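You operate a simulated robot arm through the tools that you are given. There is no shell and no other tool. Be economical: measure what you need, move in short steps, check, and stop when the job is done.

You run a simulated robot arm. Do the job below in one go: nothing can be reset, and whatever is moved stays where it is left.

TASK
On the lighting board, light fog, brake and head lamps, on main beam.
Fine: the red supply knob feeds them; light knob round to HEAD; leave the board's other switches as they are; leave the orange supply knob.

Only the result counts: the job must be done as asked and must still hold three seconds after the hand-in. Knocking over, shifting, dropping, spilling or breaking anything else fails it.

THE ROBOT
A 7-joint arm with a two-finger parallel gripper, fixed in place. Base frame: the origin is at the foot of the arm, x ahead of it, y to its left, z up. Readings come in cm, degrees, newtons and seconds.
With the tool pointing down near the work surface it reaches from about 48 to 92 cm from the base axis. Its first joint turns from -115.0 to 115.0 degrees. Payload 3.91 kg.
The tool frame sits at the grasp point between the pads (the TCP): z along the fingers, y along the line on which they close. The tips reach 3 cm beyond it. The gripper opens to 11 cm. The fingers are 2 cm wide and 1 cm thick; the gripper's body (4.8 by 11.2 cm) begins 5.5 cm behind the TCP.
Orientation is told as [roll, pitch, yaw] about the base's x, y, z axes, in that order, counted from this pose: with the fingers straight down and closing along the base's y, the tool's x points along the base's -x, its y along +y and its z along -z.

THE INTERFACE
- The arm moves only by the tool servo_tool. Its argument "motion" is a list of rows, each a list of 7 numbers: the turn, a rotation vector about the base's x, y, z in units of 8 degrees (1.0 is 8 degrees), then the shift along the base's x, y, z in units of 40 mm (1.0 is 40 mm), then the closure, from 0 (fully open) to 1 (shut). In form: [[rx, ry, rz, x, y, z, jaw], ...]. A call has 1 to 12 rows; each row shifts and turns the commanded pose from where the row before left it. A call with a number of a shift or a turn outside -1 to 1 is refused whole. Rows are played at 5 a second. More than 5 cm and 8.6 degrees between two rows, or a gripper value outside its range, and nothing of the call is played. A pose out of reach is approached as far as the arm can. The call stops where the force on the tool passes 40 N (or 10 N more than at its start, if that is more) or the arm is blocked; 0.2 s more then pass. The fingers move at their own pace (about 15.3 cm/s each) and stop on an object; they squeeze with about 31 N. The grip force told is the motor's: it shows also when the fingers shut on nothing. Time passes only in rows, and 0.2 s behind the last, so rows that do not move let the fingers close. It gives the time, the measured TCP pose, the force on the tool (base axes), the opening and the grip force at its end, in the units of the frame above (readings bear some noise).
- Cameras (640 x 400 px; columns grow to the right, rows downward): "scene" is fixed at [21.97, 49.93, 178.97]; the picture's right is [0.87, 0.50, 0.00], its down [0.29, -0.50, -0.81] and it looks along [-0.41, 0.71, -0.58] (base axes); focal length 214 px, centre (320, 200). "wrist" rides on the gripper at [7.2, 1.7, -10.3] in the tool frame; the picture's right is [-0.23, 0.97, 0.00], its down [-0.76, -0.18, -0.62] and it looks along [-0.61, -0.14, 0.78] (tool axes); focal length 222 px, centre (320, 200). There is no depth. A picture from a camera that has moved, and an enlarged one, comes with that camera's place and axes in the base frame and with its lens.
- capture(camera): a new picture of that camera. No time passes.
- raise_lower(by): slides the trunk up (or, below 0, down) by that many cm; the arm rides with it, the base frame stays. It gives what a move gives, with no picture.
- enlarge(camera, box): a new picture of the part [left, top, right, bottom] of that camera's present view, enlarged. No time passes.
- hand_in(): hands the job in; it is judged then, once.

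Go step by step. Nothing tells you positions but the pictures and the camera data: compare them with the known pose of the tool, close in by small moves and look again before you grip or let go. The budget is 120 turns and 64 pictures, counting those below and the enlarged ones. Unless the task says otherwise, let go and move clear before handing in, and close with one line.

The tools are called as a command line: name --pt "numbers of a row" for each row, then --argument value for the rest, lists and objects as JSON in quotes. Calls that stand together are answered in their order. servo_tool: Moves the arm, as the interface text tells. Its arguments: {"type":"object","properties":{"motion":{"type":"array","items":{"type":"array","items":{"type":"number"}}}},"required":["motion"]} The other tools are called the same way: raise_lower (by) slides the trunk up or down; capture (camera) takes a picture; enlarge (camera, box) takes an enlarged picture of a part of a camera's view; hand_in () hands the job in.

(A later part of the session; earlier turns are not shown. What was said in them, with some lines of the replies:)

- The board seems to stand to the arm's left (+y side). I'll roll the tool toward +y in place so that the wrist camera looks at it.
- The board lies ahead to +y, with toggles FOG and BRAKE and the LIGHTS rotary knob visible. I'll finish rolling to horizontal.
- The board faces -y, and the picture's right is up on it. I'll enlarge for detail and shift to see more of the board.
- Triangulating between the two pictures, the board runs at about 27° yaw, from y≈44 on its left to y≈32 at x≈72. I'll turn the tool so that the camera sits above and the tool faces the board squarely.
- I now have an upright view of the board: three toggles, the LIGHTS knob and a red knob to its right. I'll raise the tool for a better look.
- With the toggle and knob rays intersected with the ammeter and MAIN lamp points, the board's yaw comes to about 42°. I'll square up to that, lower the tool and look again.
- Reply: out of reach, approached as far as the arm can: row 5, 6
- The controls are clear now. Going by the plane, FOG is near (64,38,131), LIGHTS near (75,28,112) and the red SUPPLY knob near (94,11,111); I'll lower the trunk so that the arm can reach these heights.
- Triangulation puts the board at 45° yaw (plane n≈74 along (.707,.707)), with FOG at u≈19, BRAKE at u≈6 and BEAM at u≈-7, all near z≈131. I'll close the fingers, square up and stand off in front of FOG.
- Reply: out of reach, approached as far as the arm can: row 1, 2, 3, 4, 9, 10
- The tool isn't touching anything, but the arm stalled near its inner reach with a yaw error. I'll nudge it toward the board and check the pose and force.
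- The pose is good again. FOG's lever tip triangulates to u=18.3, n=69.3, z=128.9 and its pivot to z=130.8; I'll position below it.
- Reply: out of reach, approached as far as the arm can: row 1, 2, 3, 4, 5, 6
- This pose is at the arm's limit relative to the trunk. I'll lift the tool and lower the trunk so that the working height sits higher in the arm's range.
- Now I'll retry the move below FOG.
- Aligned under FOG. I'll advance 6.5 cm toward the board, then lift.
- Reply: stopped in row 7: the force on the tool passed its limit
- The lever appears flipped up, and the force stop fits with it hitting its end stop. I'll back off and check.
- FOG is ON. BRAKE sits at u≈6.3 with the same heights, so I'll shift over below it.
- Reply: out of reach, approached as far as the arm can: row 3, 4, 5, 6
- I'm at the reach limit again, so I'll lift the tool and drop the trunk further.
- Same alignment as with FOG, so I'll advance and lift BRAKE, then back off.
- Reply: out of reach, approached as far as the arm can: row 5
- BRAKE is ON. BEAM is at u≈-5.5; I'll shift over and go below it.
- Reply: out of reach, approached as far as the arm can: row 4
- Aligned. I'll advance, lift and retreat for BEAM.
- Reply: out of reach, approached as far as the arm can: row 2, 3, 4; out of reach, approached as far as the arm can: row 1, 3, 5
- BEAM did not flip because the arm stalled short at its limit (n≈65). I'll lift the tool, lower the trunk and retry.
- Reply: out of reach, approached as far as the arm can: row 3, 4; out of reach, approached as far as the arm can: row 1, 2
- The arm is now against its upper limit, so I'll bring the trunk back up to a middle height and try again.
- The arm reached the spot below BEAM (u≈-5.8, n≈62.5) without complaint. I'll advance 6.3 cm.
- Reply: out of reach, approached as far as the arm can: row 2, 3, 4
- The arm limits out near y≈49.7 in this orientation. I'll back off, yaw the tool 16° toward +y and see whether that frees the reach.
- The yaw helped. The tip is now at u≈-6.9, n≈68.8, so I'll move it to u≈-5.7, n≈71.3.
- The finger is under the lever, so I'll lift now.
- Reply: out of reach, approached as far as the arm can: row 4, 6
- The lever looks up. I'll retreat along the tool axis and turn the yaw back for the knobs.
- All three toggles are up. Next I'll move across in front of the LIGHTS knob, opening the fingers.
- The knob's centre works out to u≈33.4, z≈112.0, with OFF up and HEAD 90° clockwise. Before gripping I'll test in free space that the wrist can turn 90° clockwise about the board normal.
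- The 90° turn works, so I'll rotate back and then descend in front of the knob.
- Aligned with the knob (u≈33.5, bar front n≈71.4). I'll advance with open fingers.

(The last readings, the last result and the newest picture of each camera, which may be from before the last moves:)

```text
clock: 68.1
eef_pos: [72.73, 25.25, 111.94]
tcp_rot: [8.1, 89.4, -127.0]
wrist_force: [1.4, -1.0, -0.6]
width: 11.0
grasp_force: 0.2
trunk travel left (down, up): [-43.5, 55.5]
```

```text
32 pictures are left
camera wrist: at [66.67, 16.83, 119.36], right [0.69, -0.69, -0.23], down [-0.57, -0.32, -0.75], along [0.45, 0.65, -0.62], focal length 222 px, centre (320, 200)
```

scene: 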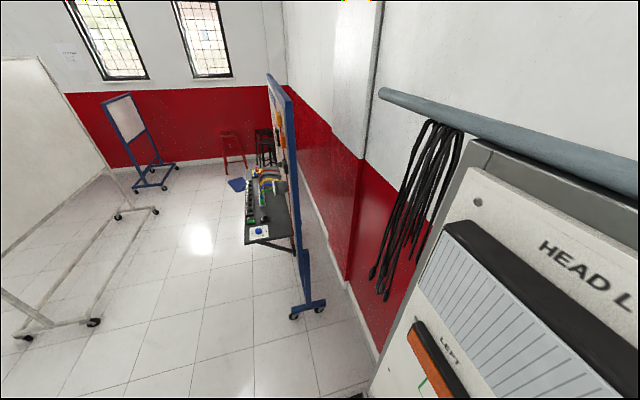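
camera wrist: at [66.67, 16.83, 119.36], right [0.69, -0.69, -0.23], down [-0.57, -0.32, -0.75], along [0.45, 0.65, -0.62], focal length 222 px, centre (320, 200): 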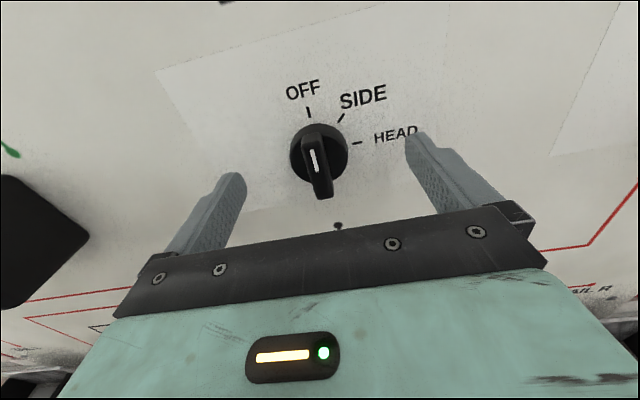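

I'll do a fine shift of -0.25 cm in u and close on the bar.

servo_tool --pt "0 0 0 -0.02 0.08 0 0" --pt "0 0 0 0 0 0 0.5" --pt "0 0 0 0 0 0 1" --pt "0 0 0 0 0 0 1" --pt "0 0 0 0 0 0 1"

capture --camera "wrist"

```text
clock: 69.3
eef_pos: [72.69, 25.47, 111.82]
tcp_rot: [3.4, 89.3, -131.8]
wrist_force: [12.3, -5.2, 3.2]
width: 1.3
grasp_force: 44.9
trunk travel left (down, up): [-43.5, 55.5]
```

```text
31 pictures are left
camera wrist: at [66.69, 17.0, 119.34], right [0.68, -0.69, -0.23], down [-0.57, -0.32, -0.75], along [0.45, 0.65, -0.62], focal length 222 px, centre (320, 200)
```

wrist: 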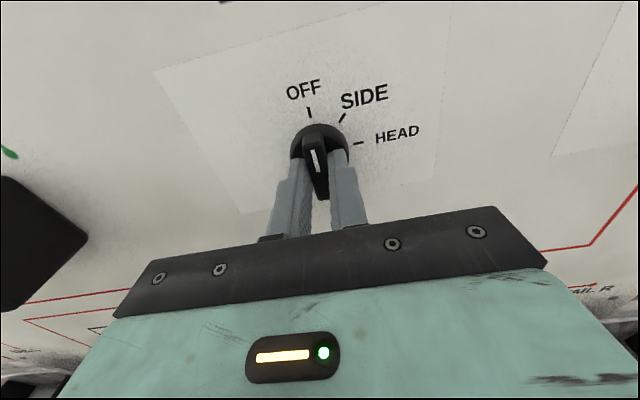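

It's gripped (1.3 cm). I'll start turning clockwise and check partway.

servo_tool --pt "0 0 0 0.02 -0.02 0.03 1" --pt "0.35 0.35 0 0 0 0 1" --pt "0.35 0.35 0 0 0 0 1" --pt "0.53 0.53 0 0 0 0 1" --pt "0.53 0.53 0 0 0 0 1" --pt "0.53 0.53 0 0 0 0 1" --pt "0.53 0.53 0 0 0 0 1"

capture --camera "wrist"

```text
clock: 70.9
eef_pos: [72.79, 25.46, 112.02]
tcp_rot: [-88.3, 58.0, 136.7]
wrist_force: [7.1, -15.9, -12.6]
width: 1.33
grasp_force: 45.1
trunk travel left (down, up): [-43.5, 55.5]
```

```text
30 pictures are left
camera wrist: at [69.28, 14.43, 117.38], right [0.49, -0.5, -0.71], down [-0.84, -0.06, -0.54], along [0.23, 0.86, -0.45], focal length 222 px, centre (320, 200)
```

wrist: 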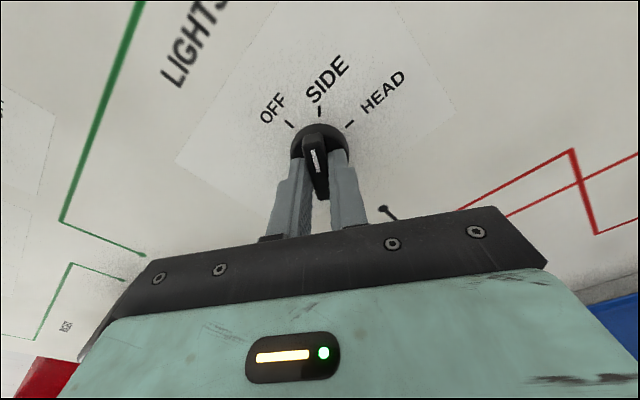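

It's turning with the knob. I'll relieve the lateral force slightly and turn the remaining ~58°.

servo_tool --pt "0 0 0 0.03 -0.03 -0.03 1" --pt "0.53 0.53 0 0 0 0 1" --pt "0.53 0.53 0 0 0 0 1" --pt "0.53 0.53 0 0 0 0 1" --pt "0.53 0.53 0 0 0 0 1" --pt "0.53 0.53 0 0 0 0 1"

```text
clock: 72.3
eef_pos: [72.72, 25.44, 112.07]
tcp_rot: [-89.6, 28.1, 135.8]
wrist_force: [-8.0, -13.0, -13.9]
width: 1.27
grasp_force: 44.8
trunk travel left (down, up): [-43.5, 55.5]
```

servo_tool --pt "0 0 0 -0.02 -0.02 -0.03 1" --pt "0.53 0.53 0 0 0 0 1" --pt "0.53 0.53 0 0 0 0 1" --pt "0.53 0.53 0 0 0 0 1" --pt "0.53 0.53 0 0 0 0 1" --pt "0.53 0.53 0 0 0 0 1" --pt "0 0 0 0 0 0 1"

capture --camera "wrist"

```text
clock: 73.9
eef_pos: [72.73, 25.44, 111.83]
tcp_rot: [-90.2, -1.6, 135.9]
wrist_force: [21.5, 8.1, 15.1]
width: 1.28
grasp_force: 45.2
trunk travel left (down, up): [-43.5, 55.5]
```

```text
29 pictures are left
camera wrist: at [70.68, 13.03, 110.03], right [-0.18, 0.18, -0.97], down [-0.98, 0.08, 0.2], along [0.11, 0.98, 0.16], focal length 222 px, centre (320, 200)
```

wrist: 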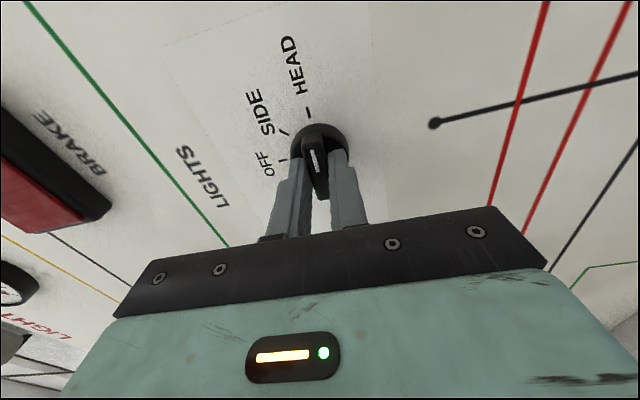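

The knob is on HEAD. I'll release and back away along the board normal.

servo_tool --pt "0 0 0 0 0 0 0.6" --pt "0 0 0 0 0 0 0.5" --pt "0 0 0 0 0 0 0.5" --pt "0 0 0 -0.3 -0.3 0 0.5" --pt "0 0 0 -0.3 -0.3 0 0.5" --pt "0 0 0 -0.3 -0.3 0 0.5" --pt "0 0 0 -0.3 -0.3 0 0.5" --pt "0 0 0 -0.3 -0.3 0 0.5" --pt "0 0 0 -0.3 -0.3 0 0.5" --pt "0 0 0 -0.3 -0.3 0 0.5" --pt "0 0 0 -0.3 -0.3 0 0.5" --pt "0 0 0 0 0 0 0.5"

servo_tool --pt "-0.707 -0.707 0 0 0 0 0" --pt "-0.707 -0.707 0 0 0 0 0" --pt "-0.707 -0.707 0 0 0 0 0" --pt "-0.707 -0.707 0 0 0 0 0" --pt "-0.707 -0.707 0 0 0 0 0" --pt "-0.707 -0.707 0 0 0 0 0" --pt "-0.707 -0.707 0 0 0 0 0" --pt "-0.707 -0.707 0 0 0 0 0" --pt "-0.707 -0.707 0 0 0 0 0" --pt "-0.707 -0.707 0 0 0 0 0" --pt "-0.707 -0.707 0 0 0 0 0" --pt "-0.25 -0.25 0 0 0 0 0"

capture --camera "wrist"

```text
clock: 76.5
eef_pos: [62.97, 15.74, 111.88]
tcp_rot: [-90.0, -1.8, 135.8]
wrist_force: [-0.6, 0.1, -0.4]
width: 5.49
grasp_force: 0.0
trunk travel left (down, up): [-43.5, 55.5]
```

```text
clock: 79.1
eef_pos: [63.1, 15.84, 111.83]
tcp_rot: [-47.0, 88.9, 178.1]
wrist_force: [-0.6, 0.7, 0.2]
width: 10.98
grasp_force: 0.0
trunk travel left (down, up): [-43.5, 55.5]
```

```text
28 pictures are left
camera wrist: at [57.11, 7.31, 119.23], right [0.68, -0.69, -0.24], down [-0.58, -0.31, -0.75], along [0.44, 0.65, -0.61], focal length 222 px, centre (320, 200)
```

wrist: 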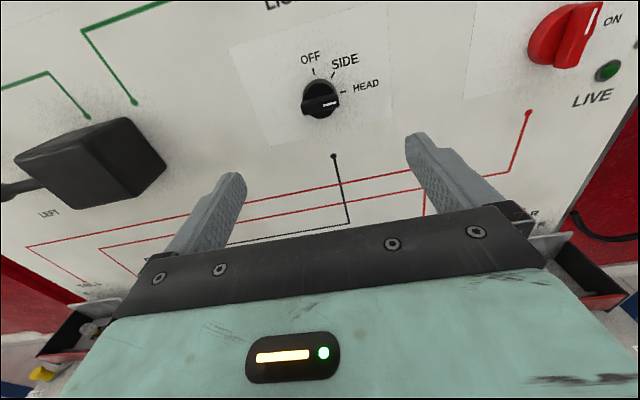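

LIGHTS is on HEAD. Next I'll move toward the red SUPPLY knob, which is about 25 cm to the right.

servo_tool --pt "0 0 0 0.5 -0.4 0.3 0" --pt "0 0 0 0.5 -0.4 0.3 0" --pt "0 0 0 0.5 -0.4 0.3 0" --pt "0 0 0 0.5 -0.4 0.3 0" --pt "0 0 0 0.5 -0.4 0 0" --pt "0 0 0 0.5 -0.4 0 0" --pt "0 0 0 0 0 0 0"

capture --camera "wrist"

```text
clock: 80.7
eef_pos: [74.96, 5.97, 116.58]
tcp_rot: [-49.8, 89.0, 175.2]
wrist_force: [0.3, -0.2, -0.4]
width: 11.02
grasp_force: 0.1
trunk travel left (down, up): [-43.5, 55.5]
```

```text
27 pictures are left
camera wrist: at [69.13, -2.51, 123.99], right [0.68, -0.69, -0.24], down [-0.58, -0.31, -0.75], along [0.44, 0.65, -0.61], focal length 222 px, centre (320, 200)
```

wrist: 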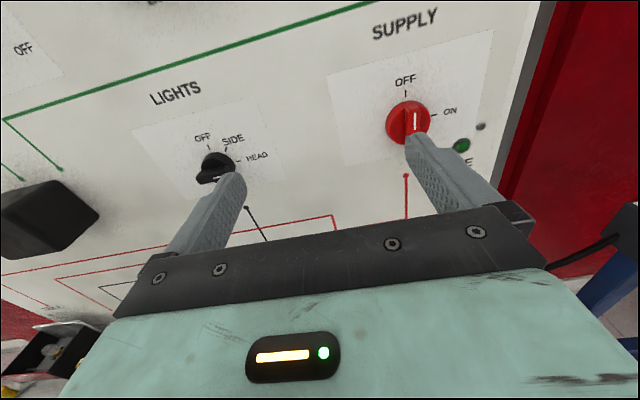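

The SUPPLY knob's centre is at u≈58.4, z≈111.8, with OFF up and ON 90° clockwise. I'll line up in front of it.

servo_tool --pt "0 0 0 0.67 -0.46 -0.38 0" --pt "0 0 0 0.67 -0.46 -0.38 0" --pt "0 0 0 0.67 -0.46 -0.38 0" --pt "0 0 0 0 0 0 0"

capture --camera "wrist"

```text
clock: 81.7
eef_pos: [83.13, 0.44, 112.15]
tcp_rot: [-50.2, 88.8, 174.9]
wrist_force: [0.5, -0.2, -0.6]
width: 10.99
grasp_force: 0.0
trunk travel left (down, up): [-43.5, 55.5]
```

```text
26 pictures are left
camera wrist: at [77.18, -7.99, 119.49], right [0.68, -0.69, -0.24], down [-0.58, -0.31, -0.75], along [0.44, 0.65, -0.61], focal length 222 px, centre (320, 200)
```

wrist: 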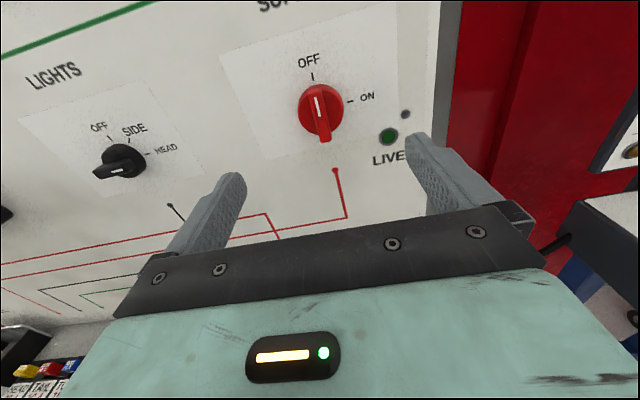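

Well aligned (u≈58.5). I'll advance.

servo_tool --pt "0 0 0 0.295 0.295 -0.01 0" --pt "0 0 0 0.295 0.295 -0.01 0" --pt "0 0 0 0.295 0.295 -0.01 0" --pt "0 0 0 0.295 0.295 -0.01 0" --pt "0 0 0 0.295 0.295 -0.01 0" --pt "0 0 0 0.295 0.295 -0.01 0" --pt "0 0 0 0 0 0 0"

capture --camera "wrist"

```text
clock: 83.3
eef_pos: [90.17, 7.89, 111.76]
tcp_rot: [-51.3, 88.8, 173.7]
wrist_force: [-0.4, 0.0, -0.5]
width: 11.0
grasp_force: 0.1
trunk travel left (down, up): [-43.5, 55.5]
```

```text
25 pictures are left
camera wrist: at [84.22, -0.77, 119.2], right [0.68, -0.69, -0.24], down [-0.58, -0.31, -0.75], along [0.44, 0.65, -0.61], focal length 222 px, centre (320, 200)
```

wrist: 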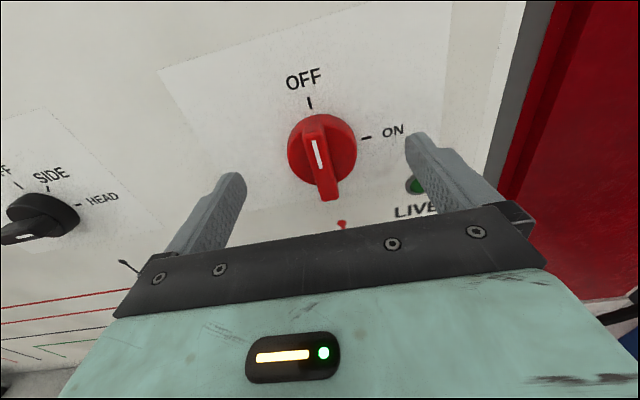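

I'll shift +0.3 cm in u and close on the bar.

servo_tool --pt "0 0 0 0.06 -0.04 0.03 0" --pt "0 0 0 0 0 0 0.5" --pt "0 0 0 0 0 0 1" --pt "0 0 0 0 0 0 1" --pt "0 0 0 0 0 0 1"

capture --camera "wrist"

```text
clock: 84.5
eef_pos: [90.4, 7.63, 112.09]
tcp_rot: [-51.2, 88.9, 173.9]
wrist_force: [-4.9, 2.2, 0.0]
width: 1.28
grasp_force: 45.2
trunk travel left (down, up): [-43.5, 55.5]
```

```text
24 pictures are left
camera wrist: at [84.42, -0.87, 119.35], right [0.69, -0.69, -0.24], down [-0.58, -0.31, -0.75], along [0.44, 0.66, -0.61], focal length 222 px, centre (320, 200)
```

wrist: 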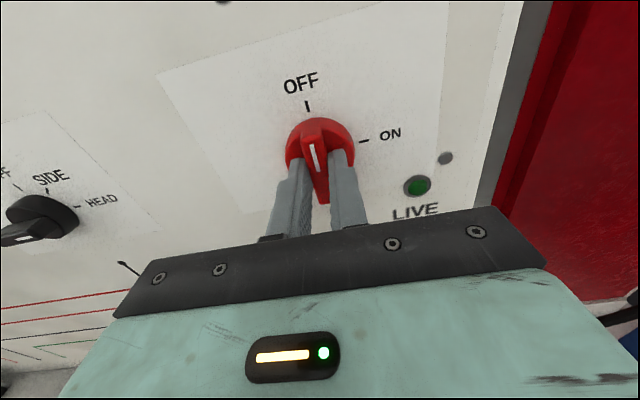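

It's gripped with little side force. I'll turn clockwise in stages.

servo_tool --pt "0.35 0.35 0 0 0 0 1" --pt "0.35 0.35 0 0 0 0 1" --pt "0.53 0.53 0 0 0 0 1" --pt "0.53 0.53 0 0 0 0 1" --pt "0.53 0.53 0 0 0 0 1" --pt "0.53 0.53 0 0 0 0 1"

```text
clock: 85.9
eef_pos: [90.27, 7.65, 112.02]
tcp_rot: [-88.9, 57.1, 136.3]
wrist_force: [-22.9, -2.8, -5.4]
width: 1.28
grasp_force: 45.5
trunk travel left (down, up): [-43.5, 55.5]
```

servo_tool --pt "0 0 0 -0.045 -0.003 -0.01 1" --pt "0.53 0.53 0 0 0 0 1" --pt "0.53 0.53 0 0 0 0 1" --pt "0.53 0.53 0 0 0 0 1" --pt "0.53 0.53 0 0 0 0 1" --pt "0.53 0.53 0 0 0 0 1"

```text
clock: 87.3
eef_pos: [90.33, 7.65, 111.87]
tcp_rot: [-89.7, 27.1, 135.7]
wrist_force: [29.9, 13.2, 13.5]
width: 1.28
grasp_force: 44.5
trunk travel left (down, up): [-43.5, 55.5]
```

servo_tool --pt "0 0 0 0.045 0.015 0.03 1" --pt "0 0 0 0 0 0 1"

servo_tool --pt "0.53 0.53 0 0 0 0 1" --pt "0.53 0.53 0 0 0 0 1" --pt "0.53 0.53 0 0 0 0 1" --pt "0.53 0.53 0 0 0 0 1" --pt "0.46 0.46 0 0 0 0 1" --pt "0 0 0 0 0 0 1"

capture --camera "wrist"

```text
clock: 87.9
eef_pos: [90.15, 7.62, 111.97]
tcp_rot: [-89.6, 27.1, 135.9]
wrist_force: [0.1, 0.7, 3.2]
width: 1.31
grasp_force: 45.0
trunk travel left (down, up): [-43.5, 55.5]
```

```text
clock: 89.3
eef_pos: [90.35, 7.67, 112.0]
tcp_rot: [-89.9, -2.0, 135.8]
wrist_force: [-34.6, -9.3, -16.0]
width: 1.31
grasp_force: 45.0
trunk travel left (down, up): [-43.5, 55.5]
```

```text
23 pictures are left
camera wrist: at [88.35, -4.75, 110.08], right [-0.19, 0.18, -0.97], down [-0.98, 0.08, 0.2], along [0.11, 0.98, 0.16], focal length 222 px, centre (320, 200)
```

wrist: 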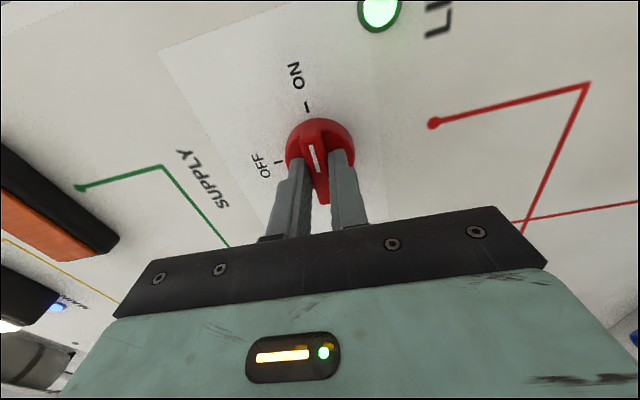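

LIVE and the blue MAIN lamp are lit. I'll release, back off and check the board.

servo_tool --pt "0 0 0 0 0 0 0.6" --pt "0 0 0 0 0 0 0.5" --pt "0 0 0 0 0 0 0.5" --pt "0 0 0 -0.3 -0.3 0 0.5" --pt "0 0 0 -0.3 -0.3 0 0.5" --pt "0 0 0 -0.3 -0.3 0 0.5" --pt "0 0 0 -0.3 -0.3 0 0.5" --pt "0 0 0 -0.3 -0.3 0 0.5" --pt "0 0 0 -0.3 -0.3 0 0.5" --pt "0 0 0 -0.3 -0.3 0 0.5" --pt "0 0 0 -0.3 -0.3 0 0.5" --pt "0 0 0 0 0 0 0.5"

servo_tool --pt "-0.707 -0.707 0 -0.4 -0.4 0 0" --pt "-0.707 -0.707 0 -0.4 -0.4 0 0" --pt "-0.707 -0.707 0 -0.4 -0.4 0 0" --pt "-0.707 -0.707 0 -0.4 -0.4 0 0" --pt "-0.707 -0.707 0 0 0 0.5 0" --pt "-0.707 -0.707 0 0 0 0.5 0" --pt "-0.707 -0.707 0 0 0 0.5 0" --pt "-0.707 -0.707 0 0 0 0.5 0" --pt "-0.707 -0.707 0 0 0 0.5 0" --pt "-0.707 -0.707 0 0 0 0.5 0" --pt "-0.707 -0.707 0 0 0 0.5 0" --pt "-0.25 -0.25 0 0 0 0 0"

capture --camera "wrist"

capture --camera "scene"

```text
clock: 91.9
eef_pos: [80.73, -1.91, 111.94]
tcp_rot: [-90.0, -2.0, 135.8]
wrist_force: [-0.5, 0.5, -0.6]
width: 5.53
grasp_force: 0.0
trunk travel left (down, up): [-43.5, 55.5]
```

```text
clock: 94.5
eef_pos: [74.36, -8.44, 126.03]
tcp_rot: [-53.0, 88.8, 172.0]
wrist_force: [0.1, 0.5, 0.0]
width: 11.02
grasp_force: 0.0
trunk travel left (down, up): [-43.5, 55.5]
```

```text
22 pictures are left
camera wrist: at [68.42, -16.96, 133.36], right [0.68, -0.69, -0.24], down [-0.58, -0.31, -0.75], along [0.44, 0.66, -0.61], focal length 222 px, centre (320, 200)
```

wrist: 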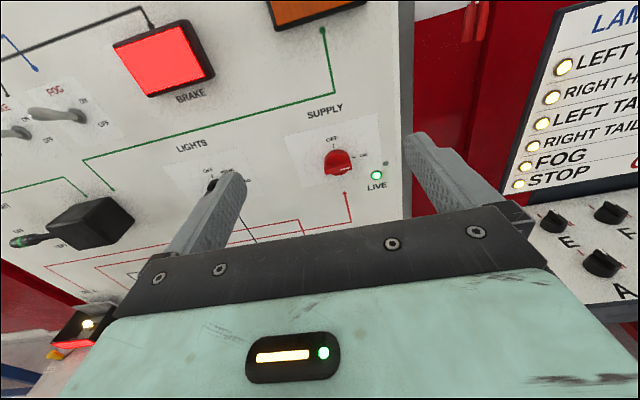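

```text
21 pictures are left
```

scene: 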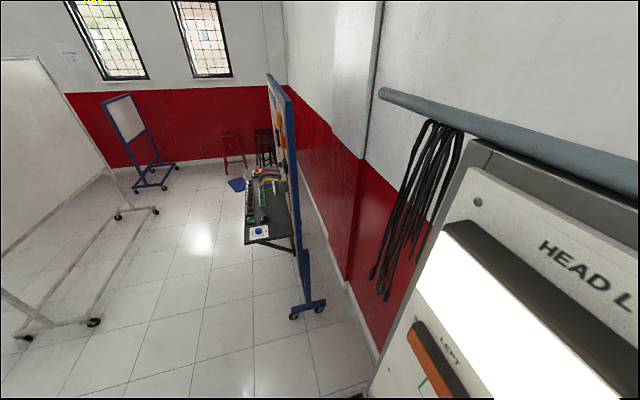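

The brake lamp, head lamp and LIVE are lit, and the repeater panel shows FOG and STOP on. I'll rise for one check of the fog and MAIN lamps.

servo_tool --pt "0 0 0 -0.4 -0.1 1 0" --pt "0 0 0 -0.4 -0.1 1 0" --pt "0 0 0 -0.4 -0.1 1 0" --pt "0 0 0 -0.4 -0.1 1 0" --pt "0 0 0 -0.4 -0.1 1 0" --pt "0 0 0 0 0 0 0"

capture --camera "wrist"

```text
clock: 95.9
eef_pos: [66.6, -10.28, 146.19]
tcp_rot: [-55.4, 88.5, 169.7]
wrist_force: [0.5, 0.0, 0.1]
width: 11.0
grasp_force: 0.1
trunk travel left (down, up): [-43.5, 55.5]
```

```text
20 pictures are left
camera wrist: at [60.75, -18.76, 153.56], right [0.68, -0.69, -0.25], down [-0.58, -0.31, -0.75], along [0.44, 0.66, -0.61], focal length 222 px, centre (320, 200)
```

wrist: 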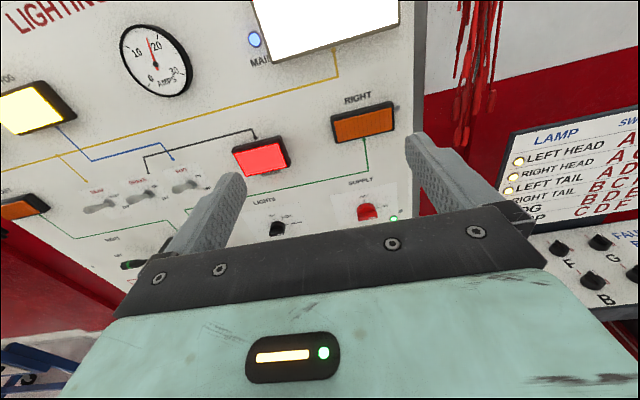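

The fog, brake, head and MAIN lamps are all lit, the indicators are off, and the arm is clear of the board. I'm handing in.

hand_in

```text
The job is handed in.
```

The fog, brake and head lamps are lit on main beam, with the red supply knob ON and the light knob at HEAD; I didn't operate the board's other switches or the orange supply knob.
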